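You operate a simulated robot arm through the tools that you are given. There is no shell and no other tool.

Carry out the task below with a simulated robot arm. There is one attempt and no reset: what you move stays moved.

## Task
Fold the turquoise shirt and lay it on the white stool.
Fine: both sides in, then the tail up over them.

It is judged by the outcome, as a careful person would: the job done as asked, and still so three seconds after it is handed in. It fails if anything else is knocked over, pushed out of place, dropped, spilled or broken. Flat cloth is picked up by pressing the open fingertips on it (5 to 10 N) and closing them slowly along it; thin cloth reads only 2 to 8 mm in the jaws.

## Robot
A 7-joint arm with a two-finger parallel gripper, fixed in place. Base frame: the origin is on the floor under the middle of its stand, x ahead of it, y to its left, z up. Lengths are in m, angles in degrees, forces in N, time in s.
With the tool pointing down near the work surface it reaches from about 0.28 to 0.72 m from the base axis. Its first joint turns from -166.0 to 166.0 degrees. Payload 1.57 kg.
The tool frame sits at the grasp point between the pads (the TCP): z along the fingers, y along the line on which they close. The tips reach 0.03 m beyond it. The gripper opens to 0.08 m. The fingers are 0.017 m wide and 0.012 m thick; the gripper's body (0.04 by 0.082 m) begins 0.08 m behind the TCP.
Orientation is told as [roll, pitch, yaw] about the base's x, y, z axes, in that order, counted from this pose: with the fingers straight down and closing along the base's y, the tool's x points along the base's -x, its y along +y and its z along -z.

## Interface
- The arm moves only by the tool drive_tool. Its argument "deltas" is a list of rows, each a list of 7 numbers: the shift along the tool's x, y, z in m, then the turn, a rotation vector about the tool's x, y, z in degrees, then the opening, from 0 (shut) to 1 (fully open). In form: [[x, y, z, rx, ry, rz, gripper], ...]. A call has 1 to 20 rows; each row shifts and turns the commanded pose from where the row before left it, along the tool's axes as they then stand. A row lasts 0.2 s, in which the tool goes at most 0.05 m and 8.6 degrees; a call with a longer step from one row to the next is refused whole, and so is a gripper value outside its range. Where a pose cannot be reached the arm comes as near as it can. A force on the tool above 70 N (or 10 N above the force at the start of the call, whichever is more), or a blocked arm, ends the call early, and 0.2 s more pass. Each finger travels about 0.072 m/s and halts on what it meets, pressing with about 32 N; the grip force reading is that of the motor and also rises with nothing between the fingers. The clock runs only during rows and for 0.2 s after the last one: add rows that do not move to give the fingers time. The reply holds the time, the measured pose of the TCP, the force on the tool along the base axes, the opening and the grip force, in the units named above and with some noise, with the torque about the TCP (base axes, N m) and any sound that the robot's microphone picked up.
- Cameras (640 x 400 px; columns grow to the right, rows downward): "scene" is fixed at [0.3989, -0.6495, 1.1758]; the picture's right is [1.00, -0.01, 0.00], its down [-0.01, -0.71, -0.71] and it looks along [0.01, 0.71, -0.71] (base axes); focal length 217 px, centre (320, 200). "wrist" rides on the gripper at [0.072, -0.007, -0.122] in the tool frame; the picture's right is [0.09, 1.00, 0.00], its down [-0.84, 0.08, -0.54] and it looks along [-0.54, 0.05, 0.84] (tool axes); focal length 238 px, centre (320, 200). There is no depth. A picture from a camera that has moved, and an enlarged one, comes with that camera's place and axes in the base frame and with its lens.
- snapshot(camera): a new picture of that camera. No time passes.
- move_column(by): slides the trunk up (or, below 0, down) by that many m; the arm rides with it, the base frame stays. It gives what a move gives, with no picture.
- close_up(camera, box): a new picture of the part [left, top, right, bottom] of that camera's present view, enlarged. No time passes.
- hand_in(): hands the job in; it is judged then, once.

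Nothing tells you positions but the pictures and the camera data. Unless the task says otherwise, let go and move clear before handing in.

The tools are called after ">>>" by a JSON object that holds its "api" and its "payload". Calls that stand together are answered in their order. drive_tool: Moves the arm, as the interface text tells. Its arguments: {"type":"object","properties":{"deltas":{"type":"array","items":{"type":"array","items":{"type":"number"}}}},"required":["deltas"]} The other tools are called the same way: move_column (by) moves the trunk up or down; snapshot (camera) takes a picture; close_up (camera, box) takes an enlarged picture of a part of a camera's view; hand_in () hands the job in.

At the start:

```text
time_s: 0.0
position: [0.4948, 0.1096, 0.9189]
ee_rot: [0.0, 0.0, 0.1]
wrist_force: [-0.3, -0.1, 0.6]
moment: [-0.02, 0.0, -0.01]
grip_width: 0.0804
grasp_force: 0.0
trunk travel left (down, up): [-0.15, 0.33]
```

scene: 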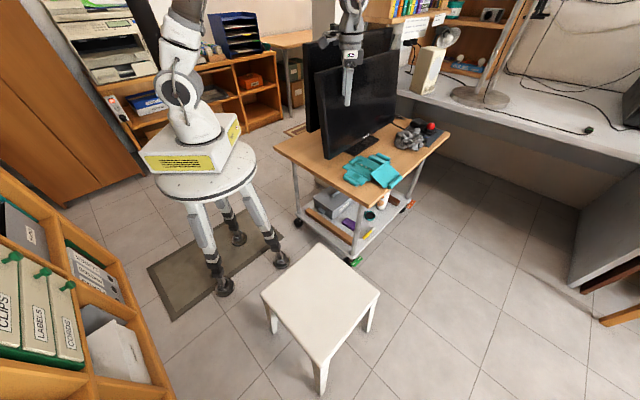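
wrist: 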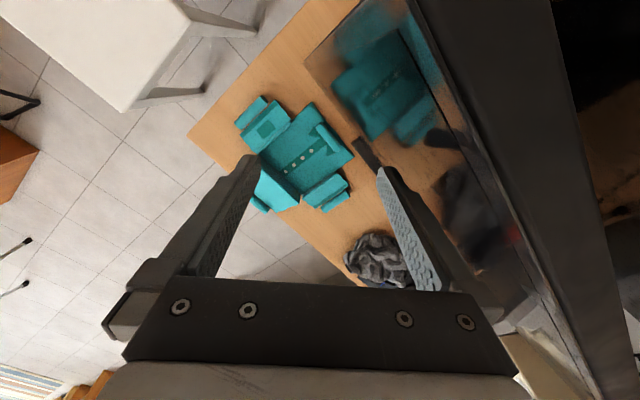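

I see a small trolley table with monitors on it and a turquoise shirt near its front edge; the white stool stands in front of it on the floor. I'll look more closely first before moving.

>>> {"api": "close_up", "payload": {"camera": "scene", "box": [320, 130, 440, 205]}}

>>> {"api": "close_up", "payload": {"camera": "wrist", "box": [200, 70, 400, 230]}}

>>> {"api": "close_up", "payload": {"camera": "scene", "box": [240, 120, 440, 400]}}

```text
5.33 times, centred on (380, 168) of scene
camera zoom: at [0.3989, -0.6495, 1.1758], right [1.0, -0.01, 0.0], down [-0.01, -0.71, -0.71], along [0.01, 0.71, -0.71], focal length 1156 px, centre (0, 373)
```

zoom: 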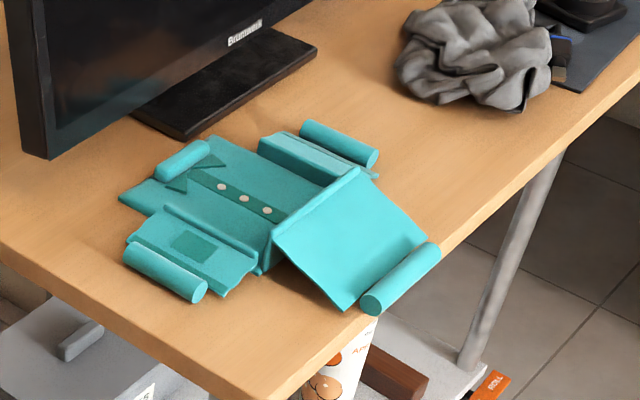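

```text
2.50 times, centred on (300, 150) of wrist
camera zoom: at [0.4221, 0.1026, 1.0424], right [-0.09, 1.0, 0.0], down [0.84, 0.08, 0.54], along [0.54, 0.05, -0.84], focal length 596 px, centre (370, 325)
```

zoom: 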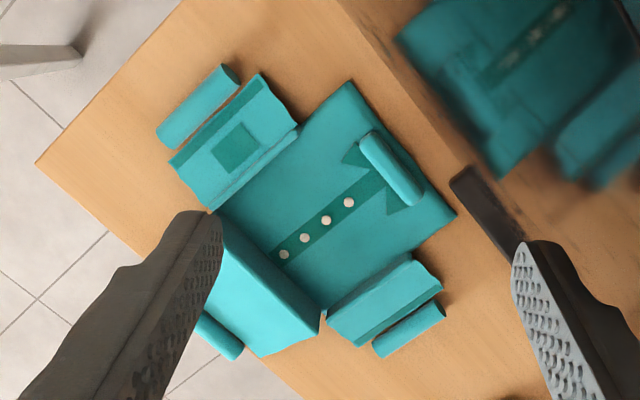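

```text
1.43 times, centred on (340, 260) of scene
camera zoom: at [0.3989, -0.6495, 1.1758], right [1.0, -0.01, 0.0], down [-0.01, -0.71, -0.71], along [0.01, 0.71, -0.71], focal length 310 px, centre (291, 114)
```

zoom: 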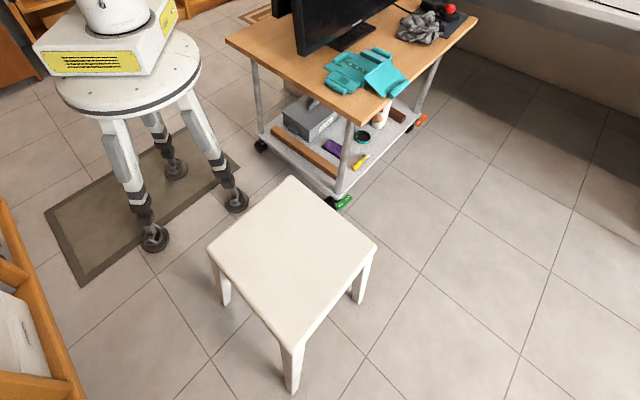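

>>> {"api": "close_up", "payload": {"camera": "scene", "box": [280, 0, 460, 190]}}

>>> {"api": "close_up", "payload": {"camera": "wrist", "box": [220, 0, 640, 300]}}

>>> {"api": "close_up", "payload": {"camera": "scene", "box": [120, 0, 400, 200]}}

```text
2.11 times, centred on (370, 95) of scene
camera zoom: at [0.3989, -0.6495, 1.1758], right [1.0, -0.01, 0.0], down [-0.01, -0.71, -0.71], along [0.01, 0.71, -0.71], focal length 456 px, centre (215, 421)
```

zoom: 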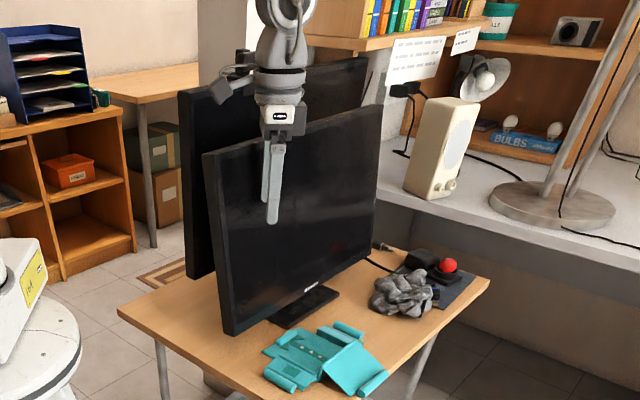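

```text
1.33 times, centred on (430, 150) of wrist
camera zoom: at [0.4221, 0.1026, 1.0424], right [-0.09, 1.0, 0.0], down [0.84, 0.08, 0.54], along [0.54, 0.05, -0.84], focal length 318 px, centre (173, 267)
```

zoom: 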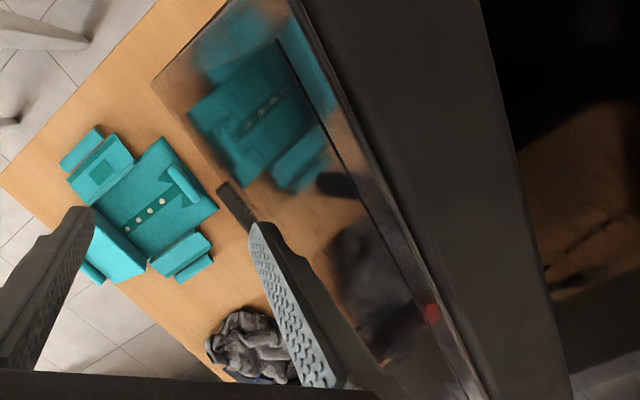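

```text
2.00 times, centred on (260, 100) of scene
camera zoom: at [0.3989, -0.6495, 1.1758], right [1.0, -0.01, 0.0], down [-0.01, -0.71, -0.71], along [0.01, 0.71, -0.71], focal length 433 px, centre (440, 400)
```

zoom: 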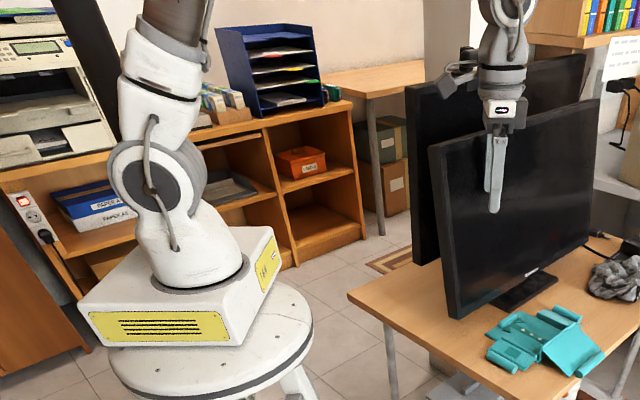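

>>> {"api": "close_up", "payload": {"camera": "wrist", "box": [225, 85, 305, 135]}}

>>> {"api": "close_up", "payload": {"camera": "wrist", "box": [240, 140, 370, 222]}}

>>> {"api": "close_up", "payload": {"camera": "scene", "box": [338, 150, 406, 192]}}

```text
8.00 times, centred on (265, 110) of wrist
camera zoom: at [0.4221, 0.1026, 1.0424], right [-0.09, 1.0, 0.0], down [0.84, 0.08, 0.54], along [0.54, 0.05, -0.84], focal length 1907 px, centre (760, 920)
```

zoom: 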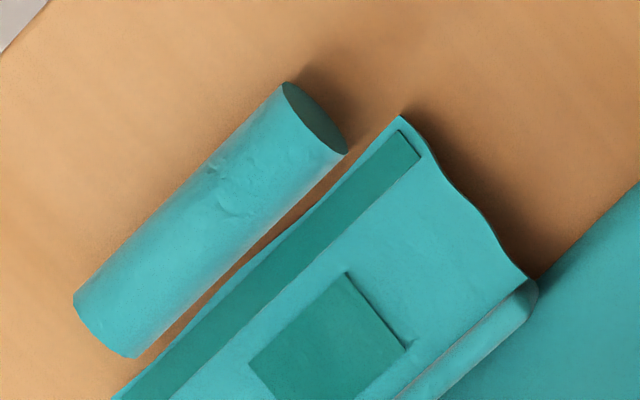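

```text
4.88 times, centred on (305, 181) of wrist
camera zoom: at [0.4221, 0.1026, 1.0424], right [-0.09, 1.0, 0.0], down [0.84, 0.08, 0.54], along [0.54, 0.05, -0.84], focal length 1163 px, centre (393, 293)
```

zoom: 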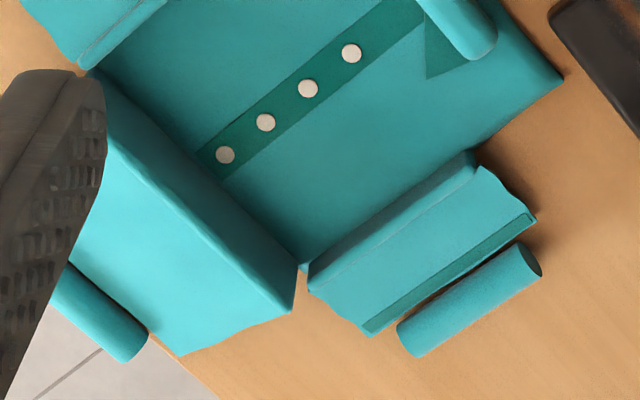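

```text
9.41 times, centred on (372, 171) of scene
camera zoom: at [0.3989, -0.6495, 1.1758], right [1.0, -0.01, 0.0], down [-0.01, -0.71, -0.71], along [0.01, 0.71, -0.71], focal length 2039 px, centre (-169, 473)
```

zoom: 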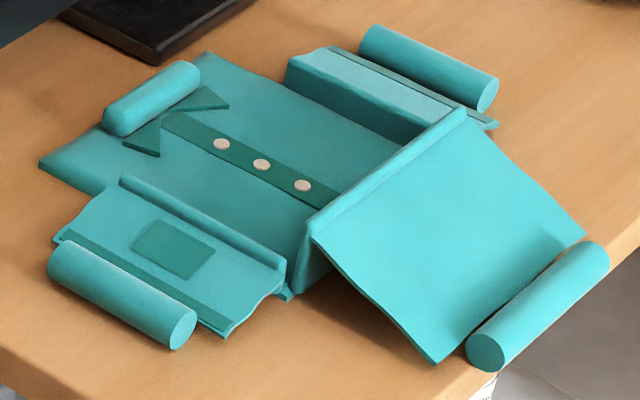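

The shirt is a set of hinged panels: collar side near the monitor, left flap toward the robot, right flap away, tail at the table edge, with rolled hems to grip. I'll first back away from the monitor and turn the tool 45° to line up with the shirt.

>>> {"api": "drive_tool", "payload": {"deltas": [[0, -0.04, 0, 0, 0, 0, 1], [0, -0.045, 0, 0, 0, 0, 1], [0, -0.045, 0.02, 0, 0, 0, 1], [0, 0, 0.03, 0, 0, -7.5, 1], [0, 0, 0.02, 0, 0, -7.5, 1], [0, 0, 0, 0, 0, -7.5, 1], [0, 0, 0, 0, 0, -7.5, 1], [0, 0, 0, 0, 0, -7.5, 1], [0, 0, 0, 0, 0, -7.5, 1]]}}

>>> {"api": "snapshot", "payload": {"camera": "wrist"}}

>>> {"api": "snapshot", "payload": {"camera": "scene"}}

```text
time_s: 2.0
position: [0.4938, -0.0202, 0.8503]
ee_rot: [0.0, 0.1, 45.1]
wrist_force: [-0.1, 0.3, -0.2]
moment: [0.02, 0.04, -0.02]
grip_width: 0.0801
grasp_force: 0.1
trunk travel left (down, up): [-0.15, 0.33]
```

```text
taken
camera wrist: at [0.4476, -0.0764, 0.972], right [-0.77, 0.64, 0.0], down [0.54, 0.65, 0.54], along [0.35, 0.42, -0.84], focal length 238 px, centre (320, 200)
```

wrist: 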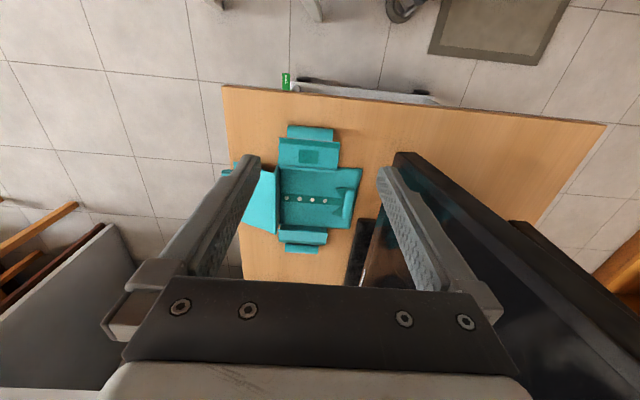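

```text
taken
```

scene: 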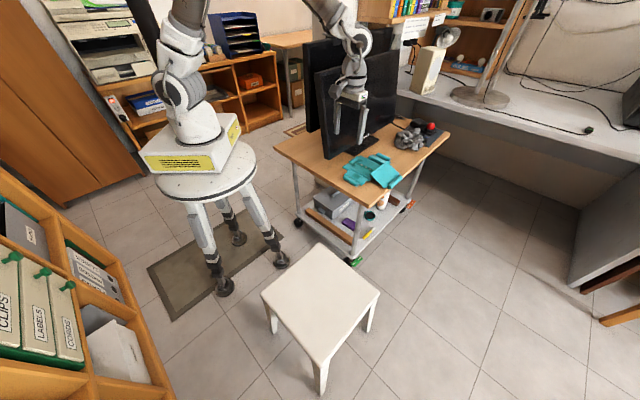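

The view is now lined up with the shirt. I zoom in on both cameras to triangulate the parts.

>>> {"api": "close_up", "payload": {"camera": "wrist", "box": [220, 110, 380, 260]}}

>>> {"api": "close_up", "payload": {"camera": "wrist", "box": [265, 115, 365, 177]}}

>>> {"api": "close_up", "payload": {"camera": "wrist", "box": [210, 150, 310, 250]}}

```text
2.67 times, centred on (300, 185) of wrist
camera zoom: at [0.4476, -0.0764, 0.972], right [-0.77, 0.64, 0.0], down [0.54, 0.65, 0.54], along [0.35, 0.42, -0.84], focal length 636 px, centre (373, 240)
```

zoom: 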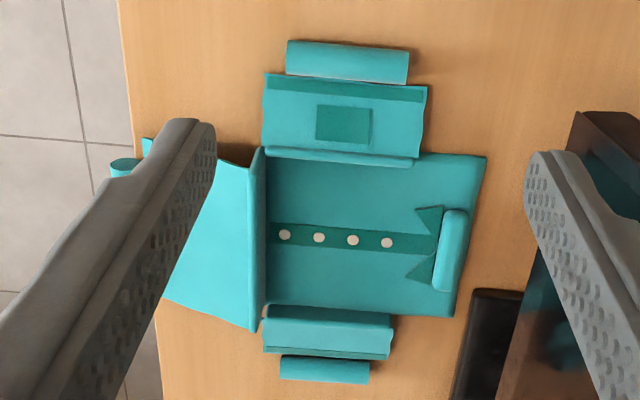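

```text
6.40 times, centred on (315, 146) of wrist
camera zoom: at [0.4476, -0.0764, 0.972], right [-0.77, 0.64, 0.0], down [0.54, 0.65, 0.54], along [0.35, 0.42, -0.84], focal length 1525 px, centre (352, 546)
```

zoom: 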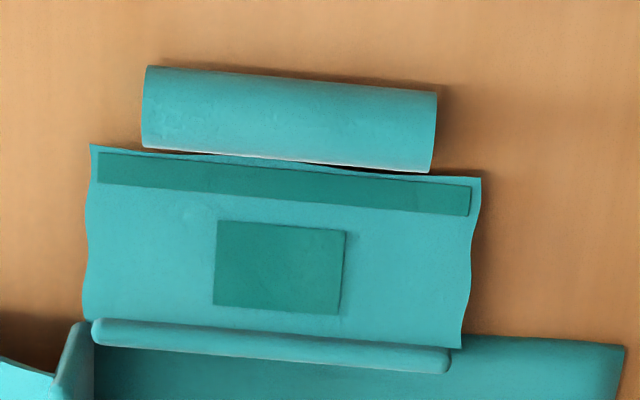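

```text
4.00 times, centred on (260, 200) of wrist
camera zoom: at [0.4476, -0.0764, 0.972], right [-0.77, 0.64, 0.0], down [0.54, 0.65, 0.54], along [0.35, 0.42, -0.84], focal length 953 px, centre (560, 200)
```

zoom: 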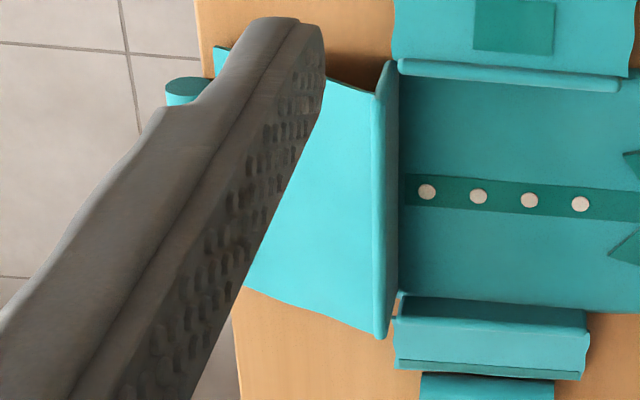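

>>> {"api": "drive_tool", "payload": {"deltas": [[-0.0342, -0.0106, 0.02, 0, 0, 0, 1], [0, 0, 0.045, 0, 0, 0, 1], [0, 0, 0.045, 0, 0, 0, 1], [0, 0, 0.03, 0, 0, 0, 1], [0, 0, 0, 0, 0, 0, 1]]}}

>>> {"api": "snapshot", "payload": {"camera": "wrist"}}

>>> {"api": "close_up", "payload": {"camera": "scene", "box": [310, 110, 420, 200]}}

```text
time_s: 3.2
position: [0.5264, -0.0018, 0.7105]
ee_rot: [0.0, 0.0, 45.0]
wrist_force: [-0.5, -0.5, 0.2]
moment: [0.0, -0.02, -0.01]
grip_width: 0.0797
grasp_force: 0.1
trunk travel left (down, up): [-0.15, 0.33]
```

```text
taken
camera wrist: at [0.4782, -0.0576, 0.8324], right [-0.77, 0.64, 0.0], down [0.54, 0.65, 0.54], along [0.35, 0.42, -0.84], focal length 238 px, centre (320, 200)
```

wrist: 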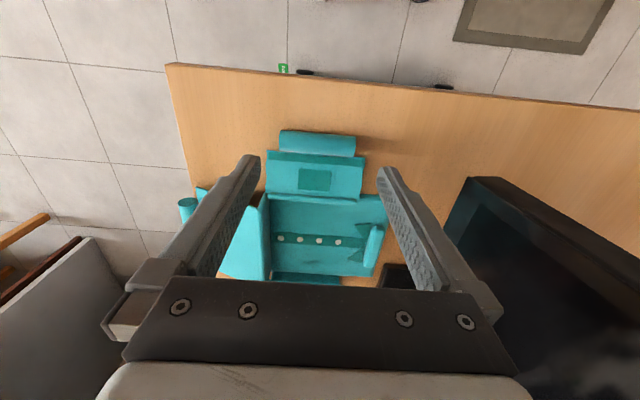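

```text
4.44 times, centred on (365, 155) of scene
camera zoom: at [0.3989, -0.6495, 1.1758], right [1.0, -0.01, 0.0], down [-0.01, -0.71, -0.71], along [0.01, 0.71, -0.71], focal length 963 px, centre (120, 400)
```

zoom: 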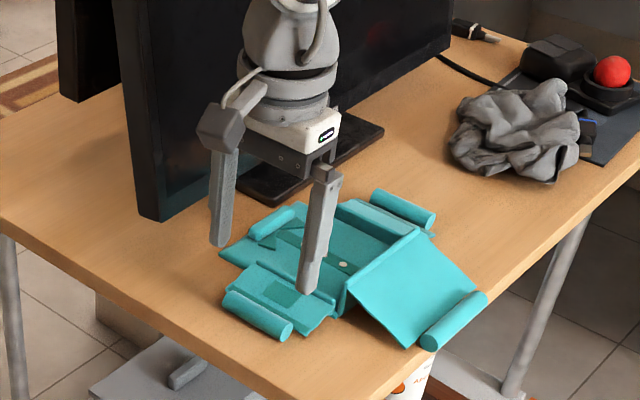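

>>> {"api": "close_up", "payload": {"camera": "wrist", "box": [255, 115, 375, 190]}}

>>> {"api": "close_up", "payload": {"camera": "scene", "box": [340, 145, 400, 190]}}

```text
5.33 times, centred on (315, 152) of wrist
camera zoom: at [0.4782, -0.0576, 0.8324], right [-0.77, 0.64, 0.0], down [0.54, 0.65, 0.54], along [0.35, 0.42, -0.84], focal length 1271 px, centre (347, 453)
```

zoom: 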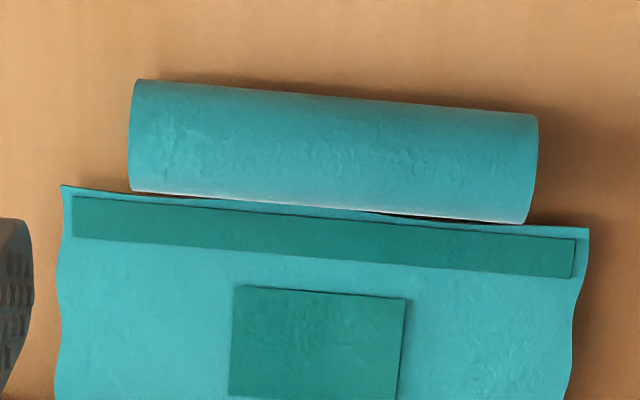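

```text
8.89 times, centred on (370, 168) of scene
camera zoom: at [0.3989, -0.6495, 1.1758], right [1.0, -0.01, 0.0], down [-0.01, -0.71, -0.71], along [0.01, 0.71, -0.71], focal length 1926 px, centre (-124, 489)
```

zoom: 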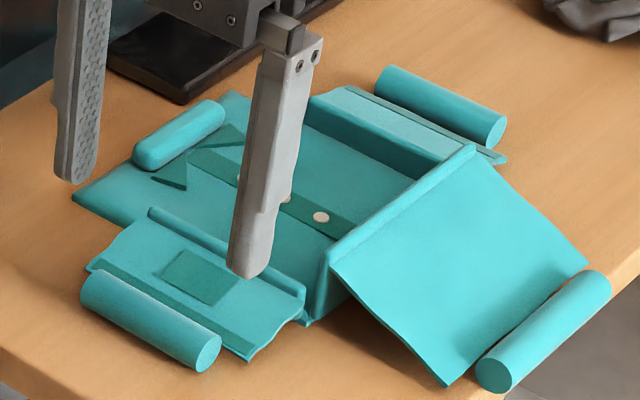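

Roll centre triangulates to about (0.526, -0.005, 0.634). I lower the open fingers so they straddle the two ends of the left hem roll.

>>> {"api": "drive_tool", "payload": {"deltas": [[0.0025, -0.0016, 0.02, 0, 0, 0, 1], [0, 0, 0.02, 0, 0, 0, 1], [0, 0, 0.01, 0, 0, 0, 1], [0, 0, 0, 0, 0, 0, 1]]}}

>>> {"api": "close_up", "payload": {"camera": "wrist", "box": [200, 90, 420, 240]}}

>>> {"api": "close_up", "payload": {"camera": "scene", "box": [340, 145, 400, 190]}}

```text
time_s: 4.2
position: [0.525, -0.0046, 0.6631]
ee_rot: [-0.2, -0.2, 45.0]
wrist_force: [-7.9, 1.2, 31.3]
moment: [0.38, 0.53, 0.14]
grip_width: 0.0802
grasp_force: 0.2
trunk travel left (down, up): [-0.15, 0.33]
```

```text
2.67 times, centred on (310, 165) of wrist
camera zoom: at [0.4779, -0.0612, 0.7845], right [-0.77, 0.64, 0.0], down [0.53, 0.65, 0.54], along [0.35, 0.42, -0.84], focal length 636 px, centre (347, 293)
```

zoom: 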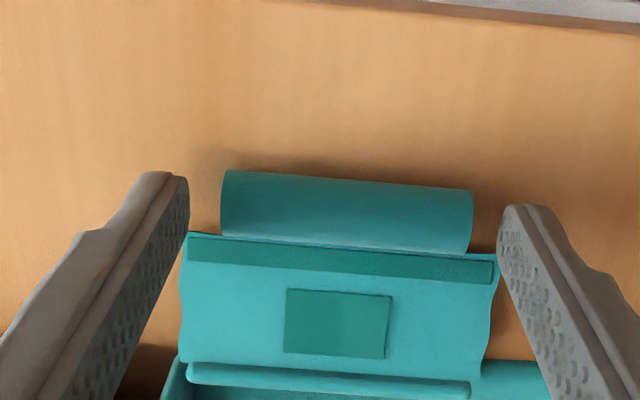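

```text
8.89 times, centred on (370, 168) of scene
camera zoom: at [0.3989, -0.6495, 1.1758], right [1.0, -0.01, 0.0], down [-0.01, -0.71, -0.71], along [0.01, 0.71, -0.71], focal length 1926 px, centre (-124, 489)
```

zoom: 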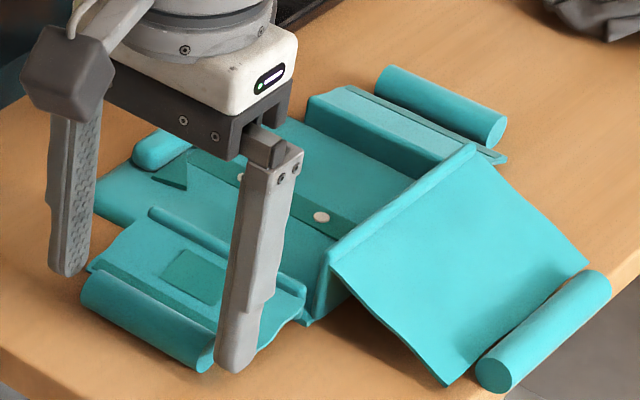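

>>> {"api": "drive_tool", "payload": {"deltas": [[0, 0, -0.004, 0, 0, 0, 1], [0, 0, 0, 0, 0, 0, 1]]}}

```text
time_s: 4.8
position: [0.5253, -0.005, 0.6628]
ee_rot: [0.1, 0.0, 45.0]
wrist_force: [2.0, 2.0, 2.4]
moment: [0.03, -0.17, 0.11]
grip_width: 0.0798
grasp_force: 0.0
trunk travel left (down, up): [-0.15, 0.33]
```

>>> {"api": "drive_tool", "payload": {"deltas": [[0, 0, -0.002, 0, 0, 0, 0.9], [0, 0, 0, 0, 0, 0, 0.84], [0, 0, 0, 0, 0, 0, 0.8], [0, 0, 0, 0, 0, 0, 0.76], [0, 0, 0, 0, 0, 0, 0.76]]}}

>>> {"api": "close_up", "payload": {"camera": "wrist", "box": [200, 90, 420, 240]}}

```text
time_s: 6.0
position: [0.526, -0.006, 0.665]
ee_rot: [0.0, 0.0, 45.1]
wrist_force: [-1.1, -0.2, 0.6]
moment: [0.06, 0.11, 0.1]
grip_width: 0.0794
grasp_force: 31.7
trunk travel left (down, up): [-0.15, 0.33]
```

```text
2.67 times, centred on (310, 165) of wrist
camera zoom: at [0.4786, -0.0617, 0.7878], right [-0.77, 0.64, 0.0], down [0.54, 0.65, 0.54], along [0.35, 0.42, -0.84], focal length 636 px, centre (347, 293)
```

zoom: 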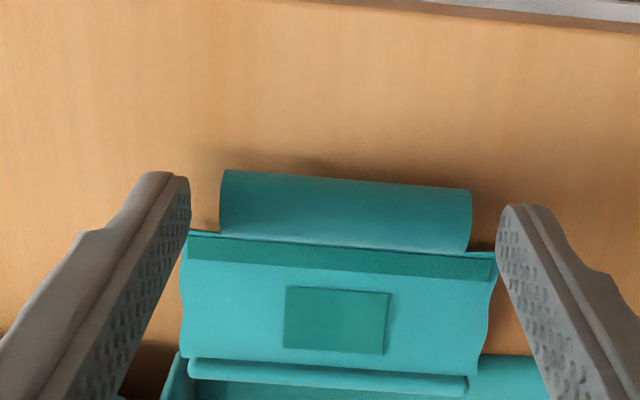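

The fingers stopped at once at 79 mm, so something as wide as the flap is between them. I raise a few millimetres and try again gently.

>>> {"api": "drive_tool", "payload": {"deltas": [[0, 0, 0, 0, 0, 0, 1], [0.004, 0, -0.005, 0, 0, 0, 1], [0, 0, 0, 0, 0, 0, 0.9], [0, 0, 0, 0, 0, 0, 0.84], [0, 0, 0, 0, 0, 0, 0.8], [0, 0, 0, 0, 0, 0, 0.78]]}}

>>> {"api": "close_up", "payload": {"camera": "wrist", "box": [200, 90, 420, 240]}}

>>> {"api": "close_up", "payload": {"camera": "scene", "box": [335, 145, 395, 190]}}

```text
time_s: 7.4
position: [0.5221, -0.0083, 0.6726]
ee_rot: [0.0, 0.0, 45.0]
wrist_force: [-0.1, -0.8, 0.1]
moment: [0.0, -0.06, 0.01]
grip_width: 0.0626
grasp_force: 0.0
trunk travel left (down, up): [-0.15, 0.33]
```

```text
2.67 times, centred on (310, 165) of wrist
camera zoom: at [0.4754, -0.0646, 0.7929], right [-0.77, 0.64, 0.0], down [0.54, 0.65, 0.54], along [0.35, 0.42, -0.84], focal length 636 px, centre (347, 293)
```

zoom: 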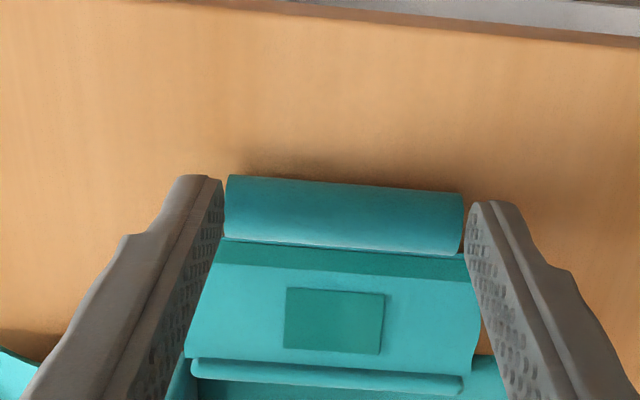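

```text
8.89 times, centred on (365, 168) of scene
camera zoom: at [0.3989, -0.6495, 1.1758], right [1.0, -0.01, 0.0], down [-0.01, -0.71, -0.71], along [0.01, 0.71, -0.71], focal length 1926 px, centre (-80, 489)
```

zoom: 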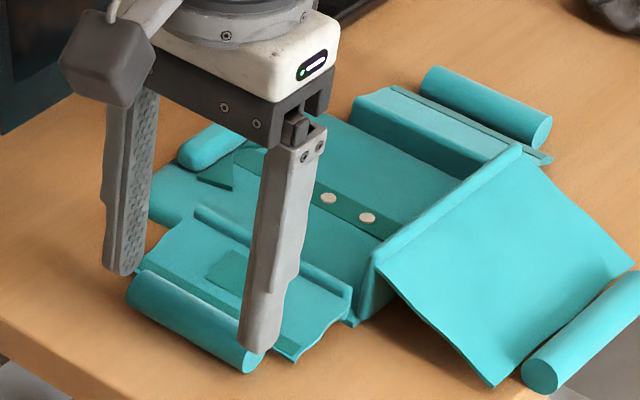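

>>> {"api": "drive_tool", "payload": {"deltas": [[0, 0, 0, 0, 0, 0, 1], [0, 0, 0, 0, 0, 0, 1], [0, 0, 0.005, 0, 0, 0, 1], [0, 0, 0.005, 0, 0, 0, 1], [0, 0, 0.003, 0, 0, 0, 1], [0, 0, 0, 0, 0, 0, 1]]}}

```text
time_s: 8.8
position: [0.5226, -0.01, 0.6628]
ee_rot: [-0.3, -0.4, 45.0]
wrist_force: [-11.9, 3.7, 52.5]
moment: [0.85, 0.7, 0.22]
grip_width: 0.0801
grasp_force: 0.1
trunk travel left (down, up): [-0.15, 0.33]
```

Contact at tip height 0.633 seems to be the flap's own edges, which fill the whole 80 mm jaw. I'll instead pinch across the roll: raise, turn the tool 90° so it closes across the hem, and re-approach.

>>> {"api": "drive_tool", "payload": {"deltas": [[0, 0, -0.02, 0, 0, 0, 1], [0, 0, -0.04, 0, 0, 0, 1], [0, 0, -0.04, 0, 0, 8.2, 0.8], [0, 0, 0, 0, 0, 8.2, 0.6], [0, 0, 0, 0, 0, 8.2, 0.6], [0, 0, 0, 0, 0, 8.2, 0.6], [0, 0, 0, 0, 0, 8.2, 0.6], [0, 0, 0, 0, 0, 8.2, 0.6], [0, 0, 0, 0, 0, 8.2, 0.6], [0, 0, 0, 0, 0, 8.2, 0.6], [0, 0, 0, 0, 0, 8.2, 0.6], [0, 0, 0, 0, 0, 8.2, 0.6], [0, 0, 0, 0, 0, 8.0, 0.6], [0, 0, 0, 0, 0, 0, 0.6]]}}

>>> {"api": "snapshot", "payload": {"camera": "wrist"}}

>>> {"api": "close_up", "payload": {"camera": "scene", "box": [310, 100, 420, 200]}}

```text
time_s: 11.8
position: [0.523, -0.0096, 0.7574]
ee_rot: [0.0, 0.0, -45.1]
wrist_force: [-0.1, 0.5, -0.1]
moment: [0.01, 0.0, 0.04]
grip_width: 0.048
grasp_force: 0.0
trunk travel left (down, up): [-0.15, 0.33]
```

```text
taken
camera wrist: at [0.4671, 0.0367, 0.8802], right [0.64, 0.77, 0.0], down [0.65, -0.54, 0.54], along [0.42, -0.35, -0.84], focal length 238 px, centre (320, 200)
```

wrist: 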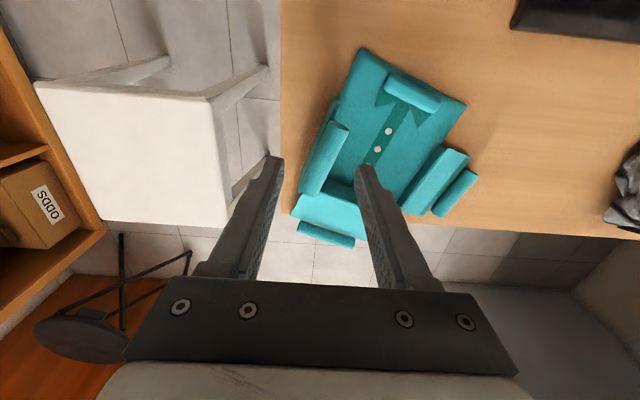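

```text
4.00 times, centred on (365, 150) of scene
camera zoom: at [0.3989, -0.6495, 1.1758], right [1.0, -0.01, 0.0], down [-0.01, -0.71, -0.71], along [0.01, 0.71, -0.71], focal length 867 px, centre (140, 400)
```

zoom: 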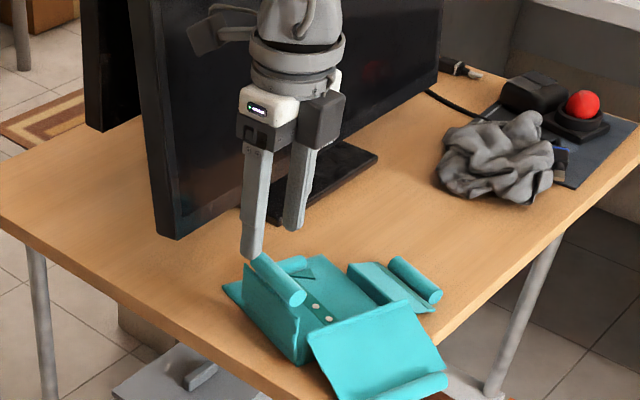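

The shirt has turned and its left flap is now standing up; it must have been caught between the fingers as I rose. Let me look closely before doing anything else.

>>> {"api": "close_up", "payload": {"camera": "wrist", "box": [270, 30, 490, 260]}}

>>> {"api": "close_up", "payload": {"camera": "scene", "box": [355, 155, 425, 205]}}

>>> {"api": "close_up", "payload": {"camera": "scene", "box": [350, 140, 430, 210]}}

```text
1.74 times, centred on (380, 145) of wrist
camera zoom: at [0.4671, 0.0367, 0.8802], right [0.64, 0.77, 0.0], down [0.65, -0.54, 0.54], along [0.42, -0.35, -0.84], focal length 414 px, centre (216, 296)
```

zoom: 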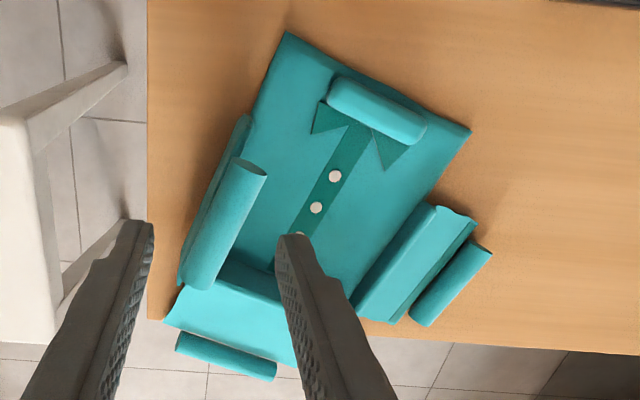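

```text
8.00 times, centred on (390, 180) of scene
camera zoom: at [0.3989, -0.6495, 1.1758], right [1.0, -0.01, 0.0], down [-0.01, -0.71, -0.71], along [0.01, 0.71, -0.71], focal length 1733 px, centre (-240, 360)
```

zoom: 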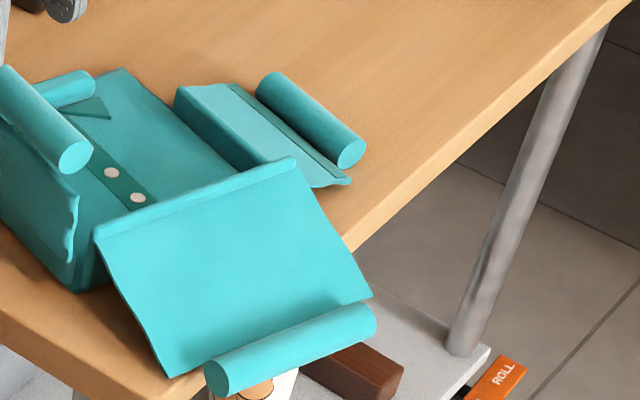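

```text
5.71 times, centred on (390, 175) of scene
camera zoom: at [0.3989, -0.6495, 1.1758], right [1.0, -0.01, 0.0], down [-0.01, -0.71, -0.71], along [0.01, 0.71, -0.71], focal length 1238 px, centre (-80, 343)
```

zoom: 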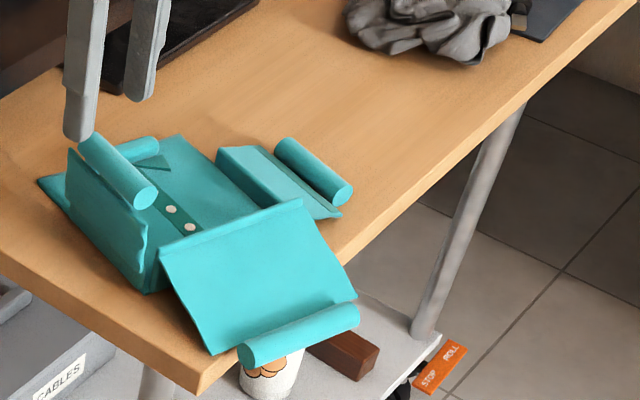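

The left flap now stands vertical on its hinge (it holds its angle), and the shirt has turned by about 18°. I'll go round to its outer side with closed fingers and push it over inward.

>>> {"api": "drive_tool", "payload": {"deltas": [[0, 0, 0, 0, 0, 6.1, 0.4], [0, 0, 0, 0, 0, 6.1, 0.2], [0, 0, 0, 0, 0, 6.1, 0], [-0.005, -0.025, 0, 0, 0, 0, 0], [0, -0.025, 0, 0, 0, 0, 0], [0, 0, 0.025, 0, 0, 0, 0], [0, 0, 0.025, 0, 0, 0, 0], [0, 0, 0, 0, 0, 0, 0]]}}

>>> {"api": "snapshot", "payload": {"camera": "wrist"}}

>>> {"api": "close_up", "payload": {"camera": "scene", "box": [320, 120, 420, 200]}}

```text
time_s: 13.6
position: [0.4822, -0.0374, 0.708]
ee_rot: [0.0, 0.0, -63.3]
wrist_force: [0.2, -0.7, -0.6]
moment: [-0.04, 0.01, -0.01]
grip_width: 0.0
grasp_force: 21.2
trunk travel left (down, up): [-0.15, 0.33]
```

```text
taken
camera wrist: at [0.4433, 0.0247, 0.8307], right [0.85, 0.53, 0.0], down [0.45, -0.71, 0.54], along [0.29, -0.46, -0.84], focal length 238 px, centre (320, 200)
```

wrist: 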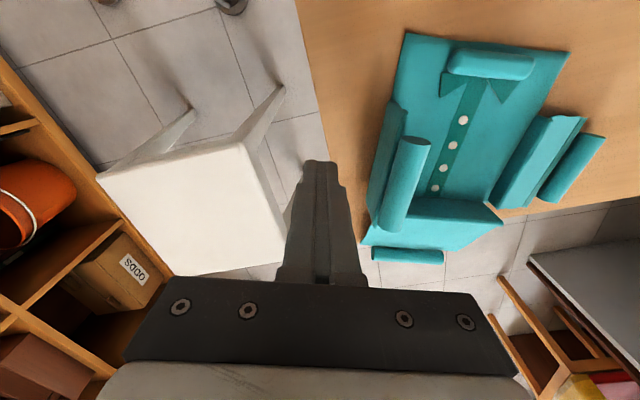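

```text
5.00 times, centred on (370, 160) of scene
camera zoom: at [0.3989, -0.6495, 1.1758], right [1.0, -0.01, 0.0], down [-0.01, -0.71, -0.71], along [0.01, 0.71, -0.71], focal length 1083 px, centre (70, 400)
```

zoom: 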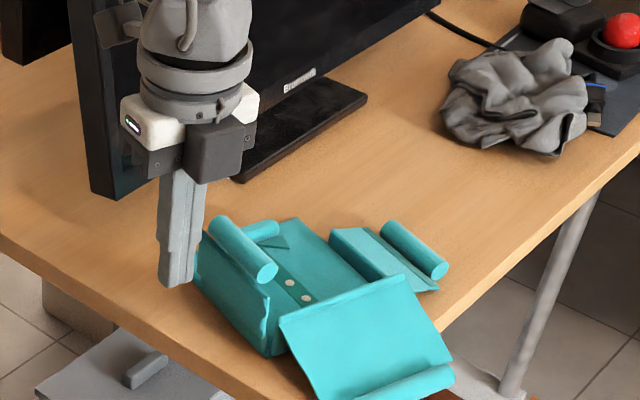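

>>> {"api": "drive_tool", "payload": {"deltas": [[0, 0.02, 0, 0, 0, 0, 0], [0, 0.015, 0, 0, 0, 0, 0], [0, 0.01, 0, 0, 0, 0, 0], [0, 0.01, 0, 0, 0, 0, 0], [0, 0.01, 0.003, 0, 0, 0, 0], [0, 0.008, 0.005, 0, 0, 0, 0], [0, 0, 0, 0, 0, 0, 0]]}}

>>> {"api": "snapshot", "payload": {"camera": "wrist"}}

>>> {"api": "close_up", "payload": {"camera": "scene", "box": [340, 130, 420, 200]}}

```text
time_s: 15.2
position: [0.5455, -0.0066, 0.7006]
ee_rot: [0.0, 0.0, -63.3]
wrist_force: [-0.7, 0.0, -0.4]
moment: [-0.01, 0.01, 0.01]
grip_width: 0.0
grasp_force: 21.2
trunk travel left (down, up): [-0.15, 0.33]
```

```text
taken
camera wrist: at [0.5071, 0.0562, 0.8219], right [0.85, 0.53, 0.0], down [0.45, -0.71, 0.54], along [0.29, -0.46, -0.84], focal length 238 px, centre (320, 200)
```

wrist: 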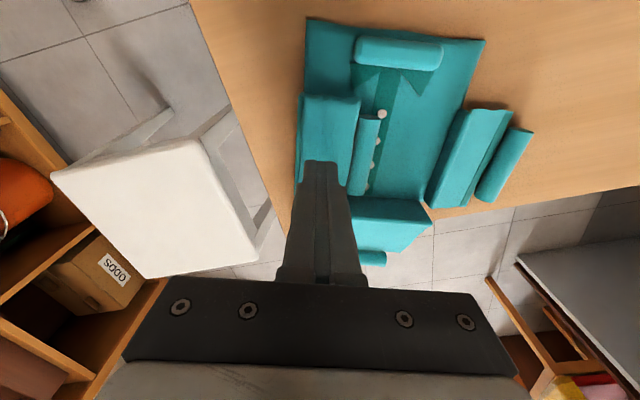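

```text
5.71 times, centred on (380, 165) of scene
camera zoom: at [0.3989, -0.6495, 1.1758], right [1.0, -0.01, 0.0], down [-0.01, -0.71, -0.71], along [0.01, 0.71, -0.71], focal length 1238 px, centre (-23, 400)
```

zoom: 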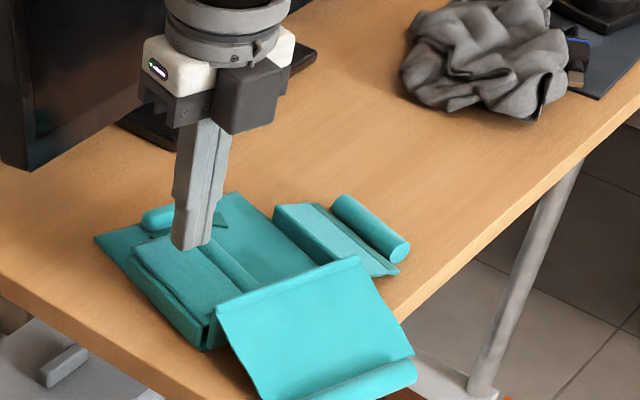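

The left flap has folded over flat. Now I raise and move to above the right hem roll at about (0.689, 0.066), opening the fingers part way.

>>> {"api": "drive_tool", "payload": {"deltas": [[0, 0, -0.04, 0, 0, 0, 0], [0, 0, -0.01, 0, 0, 0, 0.3], [0, 0.04, 0, 0, 0, 0, 0.6], [0, 0.045, 0, 0, 0, 0, 0.6], [0, 0.045, 0, 0, 0, 0, 0.6], [0, 0.031, 0, 0, 0, 0, 0.6], [0, 0, 0.03, 0, 0, 0, 0.6], [0, 0, 0, 0, 0, 0, 0.6]]}}

>>> {"api": "snapshot", "payload": {"camera": "wrist"}}

>>> {"api": "close_up", "payload": {"camera": "scene", "box": [340, 110, 440, 200]}}

```text
time_s: 17.0
position: [0.6894, 0.0692, 0.7197]
ee_rot: [0.0, 0.1, -63.2]
wrist_force: [-0.1, 0.1, -1.0]
moment: [0.01, -0.02, -0.02]
grip_width: 0.048
grasp_force: 0.1
trunk travel left (down, up): [-0.15, 0.33]
```

```text
taken
camera wrist: at [0.6505, 0.1298, 0.8418], right [0.85, 0.53, 0.0], down [0.45, -0.71, 0.54], along [0.29, -0.46, -0.84], focal length 238 px, centre (320, 200)
```

wrist: 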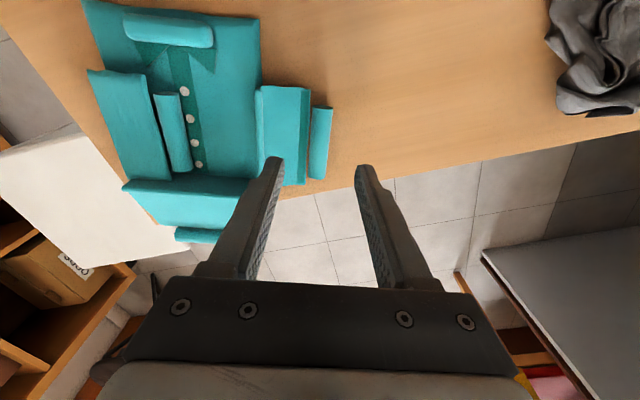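

```text
4.44 times, centred on (390, 155) of scene
camera zoom: at [0.3989, -0.6495, 1.1758], right [1.0, -0.01, 0.0], down [-0.01, -0.71, -0.71], along [0.01, 0.71, -0.71], focal length 963 px, centre (9, 400)
```

zoom: 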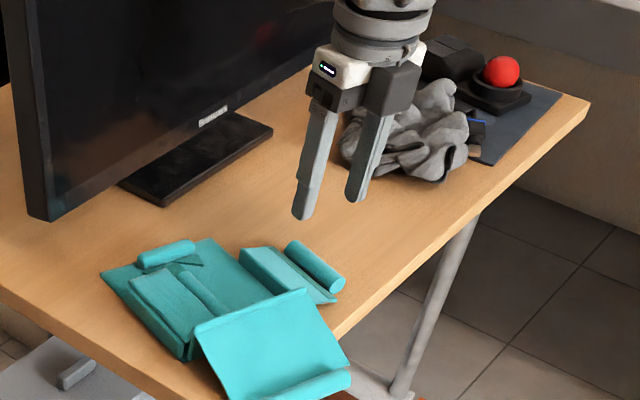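

>>> {"api": "close_up", "payload": {"camera": "wrist", "box": [245, 80, 345, 200]}}

>>> {"api": "close_up", "payload": {"camera": "scene", "box": [360, 155, 430, 205]}}

```text
3.33 times, centred on (295, 140) of wrist
camera zoom: at [0.6505, 0.1298, 0.8418], right [0.85, 0.53, 0.0], down [0.45, -0.71, 0.54], along [0.29, -0.46, -0.84], focal length 794 px, centre (403, 400)
```

zoom: 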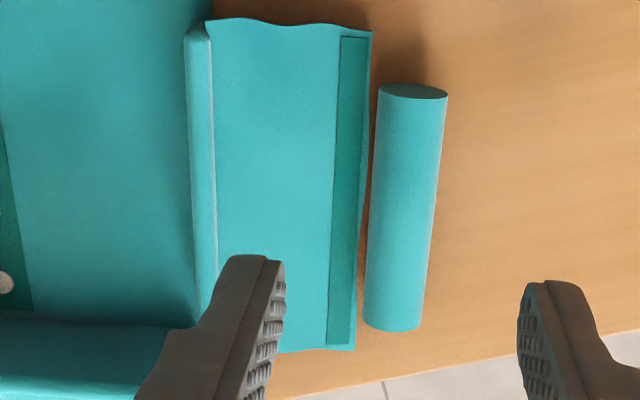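

```text
8.00 times, centred on (395, 180) of scene
camera zoom: at [0.3989, -0.6495, 1.1758], right [1.0, -0.01, 0.0], down [-0.01, -0.71, -0.71], along [0.01, 0.71, -0.71], focal length 1733 px, centre (-280, 360)
```

zoom: 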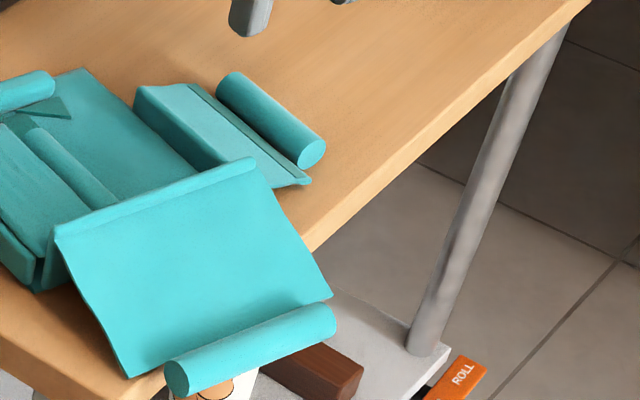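

>>> {"api": "drive_tool", "payload": {"deltas": [[-0.0005, 0.0005, 0.02, 0, 0, 0, 0.45], [0, 0, 0.02, 0, 0, 0, 0.42], [0, 0, 0.008, 0, 0, 0, 0.42], [0, 0, 0.002, 0, 0, 0, 0.42], [0, 0, 0, 0, 0, 0, 0.42]]}}

>>> {"api": "close_up", "payload": {"camera": "scene", "box": [360, 145, 430, 195]}}

```text
time_s: 18.2
position: [0.6907, 0.0677, 0.6706]
ee_rot: [-0.1, 0.0, -63.3]
wrist_force: [0.2, 1.1, 0.2]
moment: [-0.01, 0.0, -0.03]
grip_width: 0.0339
grasp_force: 0.2
trunk travel left (down, up): [-0.15, 0.33]
```

```text
8.00 times, centred on (395, 170) of scene
camera zoom: at [0.3989, -0.6495, 1.1758], right [1.0, -0.01, 0.0], down [-0.01, -0.71, -0.71], along [0.01, 0.71, -0.71], focal length 1733 px, centre (-280, 440)
```

zoom: 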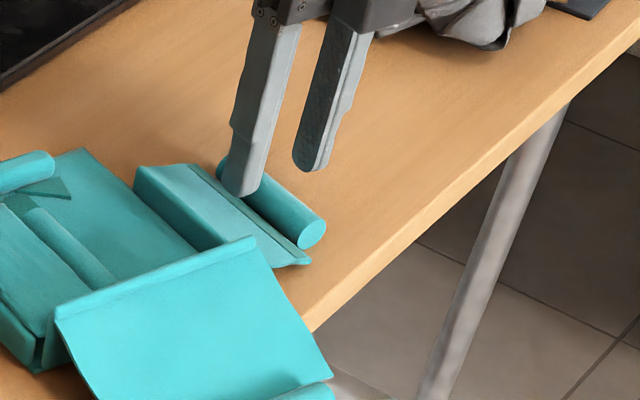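

>>> {"api": "drive_tool", "payload": {"deltas": [[0, 0, 0.002, 0, 0, 0, 0.42], [0, 0, 0.002, 0, 0, 0, 0.42], [0, 0, 0, 0, 0, 0, 0.42]]}}

```text
time_s: 19.0
position: [0.6896, 0.0687, 0.6657]
ee_rot: [0.1, -0.1, -63.3]
wrist_force: [1.1, 0.4, 0.6]
moment: [0.0, -0.03, 0.01]
grip_width: 0.0336
grasp_force: 0.1
trunk travel left (down, up): [-0.15, 0.33]
```

>>> {"api": "drive_tool", "payload": {"deltas": [[0, 0, 0.002, 0, 0, 0, 0.42], [0, 0, 0.002, 0, 0, 0, 0.42], [0, 0, 0, 0, 0, 0, 0.42]]}}

```text
time_s: 19.8
position: [0.6897, 0.0669, 0.6632]
ee_rot: [0.0, 0.0, -63.3]
wrist_force: [-0.2, 0.4, -0.6]
moment: [-0.01, -0.02, 0.03]
grip_width: 0.0336
grasp_force: 0.1
trunk travel left (down, up): [-0.15, 0.33]
```

>>> {"api": "drive_tool", "payload": {"deltas": [[0, 0, 0.002, 0, 0, 0, 0.42], [0, 0, 0.001, 0, 0, 0, 0.42], [0, 0, 0, 0, 0, 0, 0.42]]}}

```text
time_s: 20.6
position: [0.6889, 0.0679, 0.6608]
ee_rot: [0.1, 0.0, -63.3]
wrist_force: [-0.2, -0.7, 5.8]
moment: [-0.06, 0.15, 0.0]
grip_width: 0.034
grasp_force: 0.5
trunk travel left (down, up): [-0.15, 0.33]
```

Light contact (about 6 N). Now I close the fingers slowly across the hem.

>>> {"api": "drive_tool", "payload": {"deltas": [[0, 0, 0, 0, 0, 0, 0.38], [0, 0, 0, 0, 0, 0, 0.34], [0, 0, 0, 0, 0, 0, 0.3], [0, 0, 0, 0, 0, 0, 0.26], [0, 0, 0, 0, 0, 0, 0.22], [0, 0, 0, 0, 0, 0, 0.16], [0, 0, 0, 0, 0, 0, 0.1], [0, 0, 0, 0, 0, 0, 0.05], [0, 0, 0, 0, 0, 0, 0]]}}

>>> {"api": "close_up", "payload": {"camera": "scene", "box": [360, 145, 430, 195]}}

>>> {"api": "close_up", "payload": {"camera": "wrist", "box": [220, 60, 420, 220]}}

```text
time_s: 22.6
position: [0.6889, 0.0684, 0.6579]
ee_rot: [0.0, 0.0, -63.3]
wrist_force: [0.8, 1.9, 2.2]
moment: [0.06, 0.01, -0.04]
grip_width: 0.0168
grasp_force: 32.9
trunk travel left (down, up): [-0.15, 0.33]
```

```text
8.00 times, centred on (395, 170) of scene
camera zoom: at [0.3989, -0.6495, 1.1758], right [1.0, -0.01, 0.0], down [-0.01, -0.71, -0.71], along [0.01, 0.71, -0.71], focal length 1733 px, centre (-280, 440)
```

zoom: 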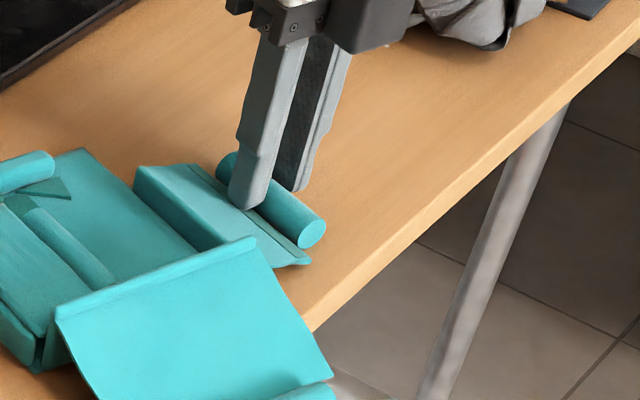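

```text
2.50 times, centred on (320, 140) of wrist
camera zoom: at [0.6506, 0.1295, 0.781], right [0.85, 0.53, 0.0], down [0.45, -0.71, 0.54], along [0.29, -0.46, -0.84], focal length 596 px, centre (320, 350)
```

zoom: 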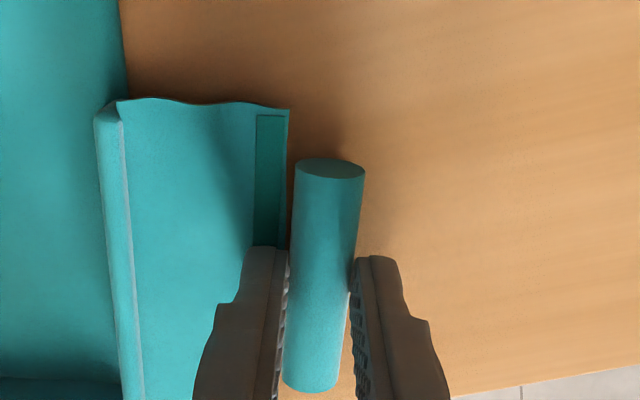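

The hem is firmly held (17 mm, 33 N). I lift it along an arc about its hinge, turning the tool with it, first 30°.

>>> {"api": "drive_tool", "payload": {"deltas": [[0, -0.0011, -0.0047, -5, 0, 0, 0], [0, -0.0011, -0.0047, -5, 0, 0, 0], [0, -0.0011, -0.0047, -5, 0, 0, 0], [0, -0.0011, -0.0047, -5, 0, 0, 0], [0, -0.0011, -0.0047, -5, 0, 0, 0], [0, -0.0011, -0.0047, -5, 0, 0, 0]]}}

>>> {"api": "close_up", "payload": {"camera": "scene", "box": [340, 120, 430, 200]}}

>>> {"api": "snapshot", "payload": {"camera": "wrist"}}

```text
time_s: 24.0
position: [0.6799, 0.0629, 0.686]
ee_rot: [29.9, 0.0, -63.3]
wrist_force: [-0.4, -1.6, -0.3]
moment: [0.07, 0.04, 0.11]
grip_width: 0.0168
grasp_force: 32.1
trunk travel left (down, up): [-0.15, 0.33]
```

```text
5.00 times, centred on (385, 160) of scene
camera zoom: at [0.3989, -0.6495, 1.1758], right [1.0, -0.01, 0.0], down [-0.01, -0.71, -0.71], along [0.01, 0.71, -0.71], focal length 1083 px, centre (-5, 400)
```

zoom: 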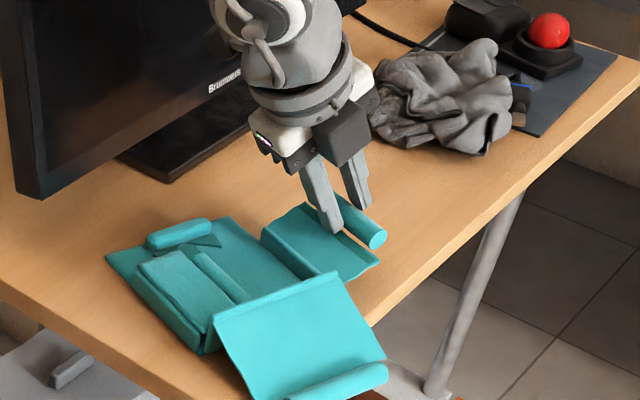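

```text
taken
camera wrist: at [0.5866, 0.0968, 0.7877], right [0.73, 0.47, 0.5], down [0.19, -0.84, 0.51], along [0.66, -0.27, -0.7], focal length 238 px, centre (320, 200)
```

wrist: 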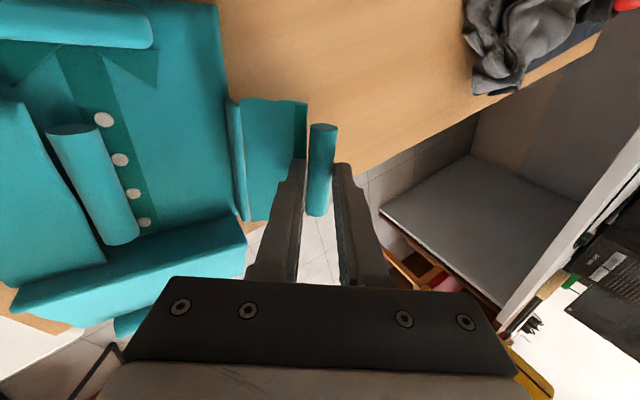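

The flap is rising cleanly with no load. I continue the arc to about 70°.

>>> {"api": "drive_tool", "payload": {"deltas": [[0, -0.0011, -0.0047, -5, 0, 0, 0], [0, -0.0011, -0.0047, -5, 0, 0, 0], [0, -0.0011, -0.0047, -5, 0, 0, 0], [0, -0.0011, -0.0047, -5, 0, 0, 0], [0, -0.0011, -0.0047, -5, 0, 0, 0], [0, -0.0011, -0.0047, -5, 0, 0, 0], [0, -0.0011, -0.0047, -5, 0, 0, 0], [0, -0.0011, -0.0047, -5, 0, 0, 0]]}}

>>> {"api": "close_up", "payload": {"camera": "scene", "box": [310, 100, 430, 200]}}

>>> {"api": "snapshot", "payload": {"camera": "wrist"}}

>>> {"api": "snapshot", "payload": {"camera": "scene"}}

```text
time_s: 25.8
position: [0.6495, 0.0475, 0.7049]
ee_rot: [70.0, -0.2, -63.3]
wrist_force: [1.3, -0.3, -0.8]
moment: [0.07, 0.07, 0.08]
grip_width: 0.0166
grasp_force: 32.4
trunk travel left (down, up): [-0.15, 0.33]
```

```text
4.00 times, centred on (370, 150) of scene
camera zoom: at [0.3989, -0.6495, 1.1758], right [1.0, -0.01, 0.0], down [-0.01, -0.71, -0.71], along [0.01, 0.71, -0.71], focal length 867 px, centre (120, 400)
```

zoom: 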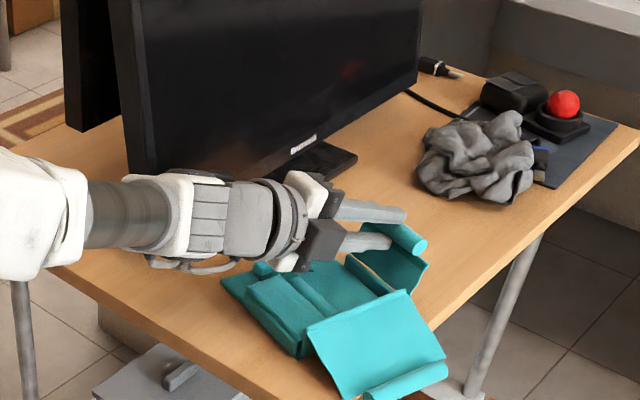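

```text
taken
camera wrist: at [0.5122, 0.0597, 0.7393], right [0.26, 0.24, 0.94], down [-0.06, -0.96, 0.26], along [0.96, -0.12, -0.24], focal length 238 px, centre (320, 200)
```

wrist: 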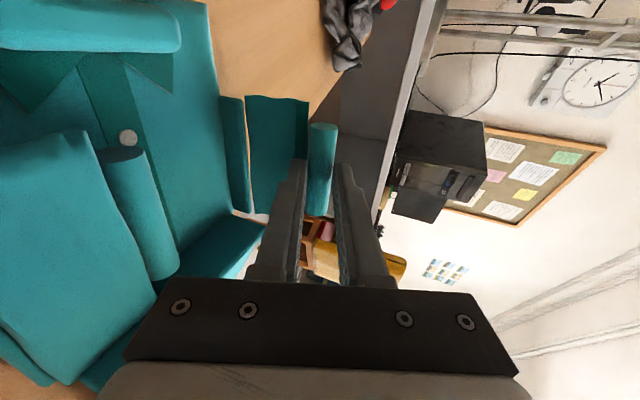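

```text
taken
```

scene: 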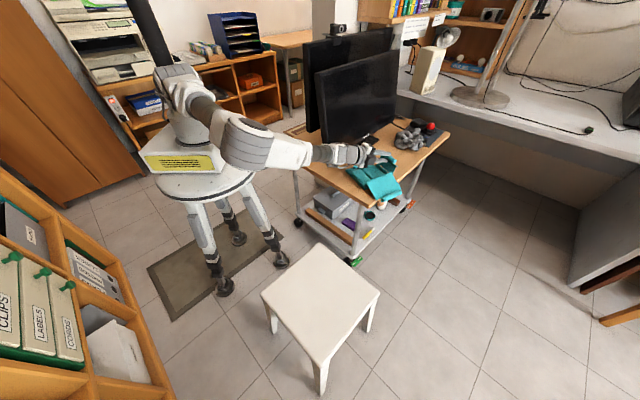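

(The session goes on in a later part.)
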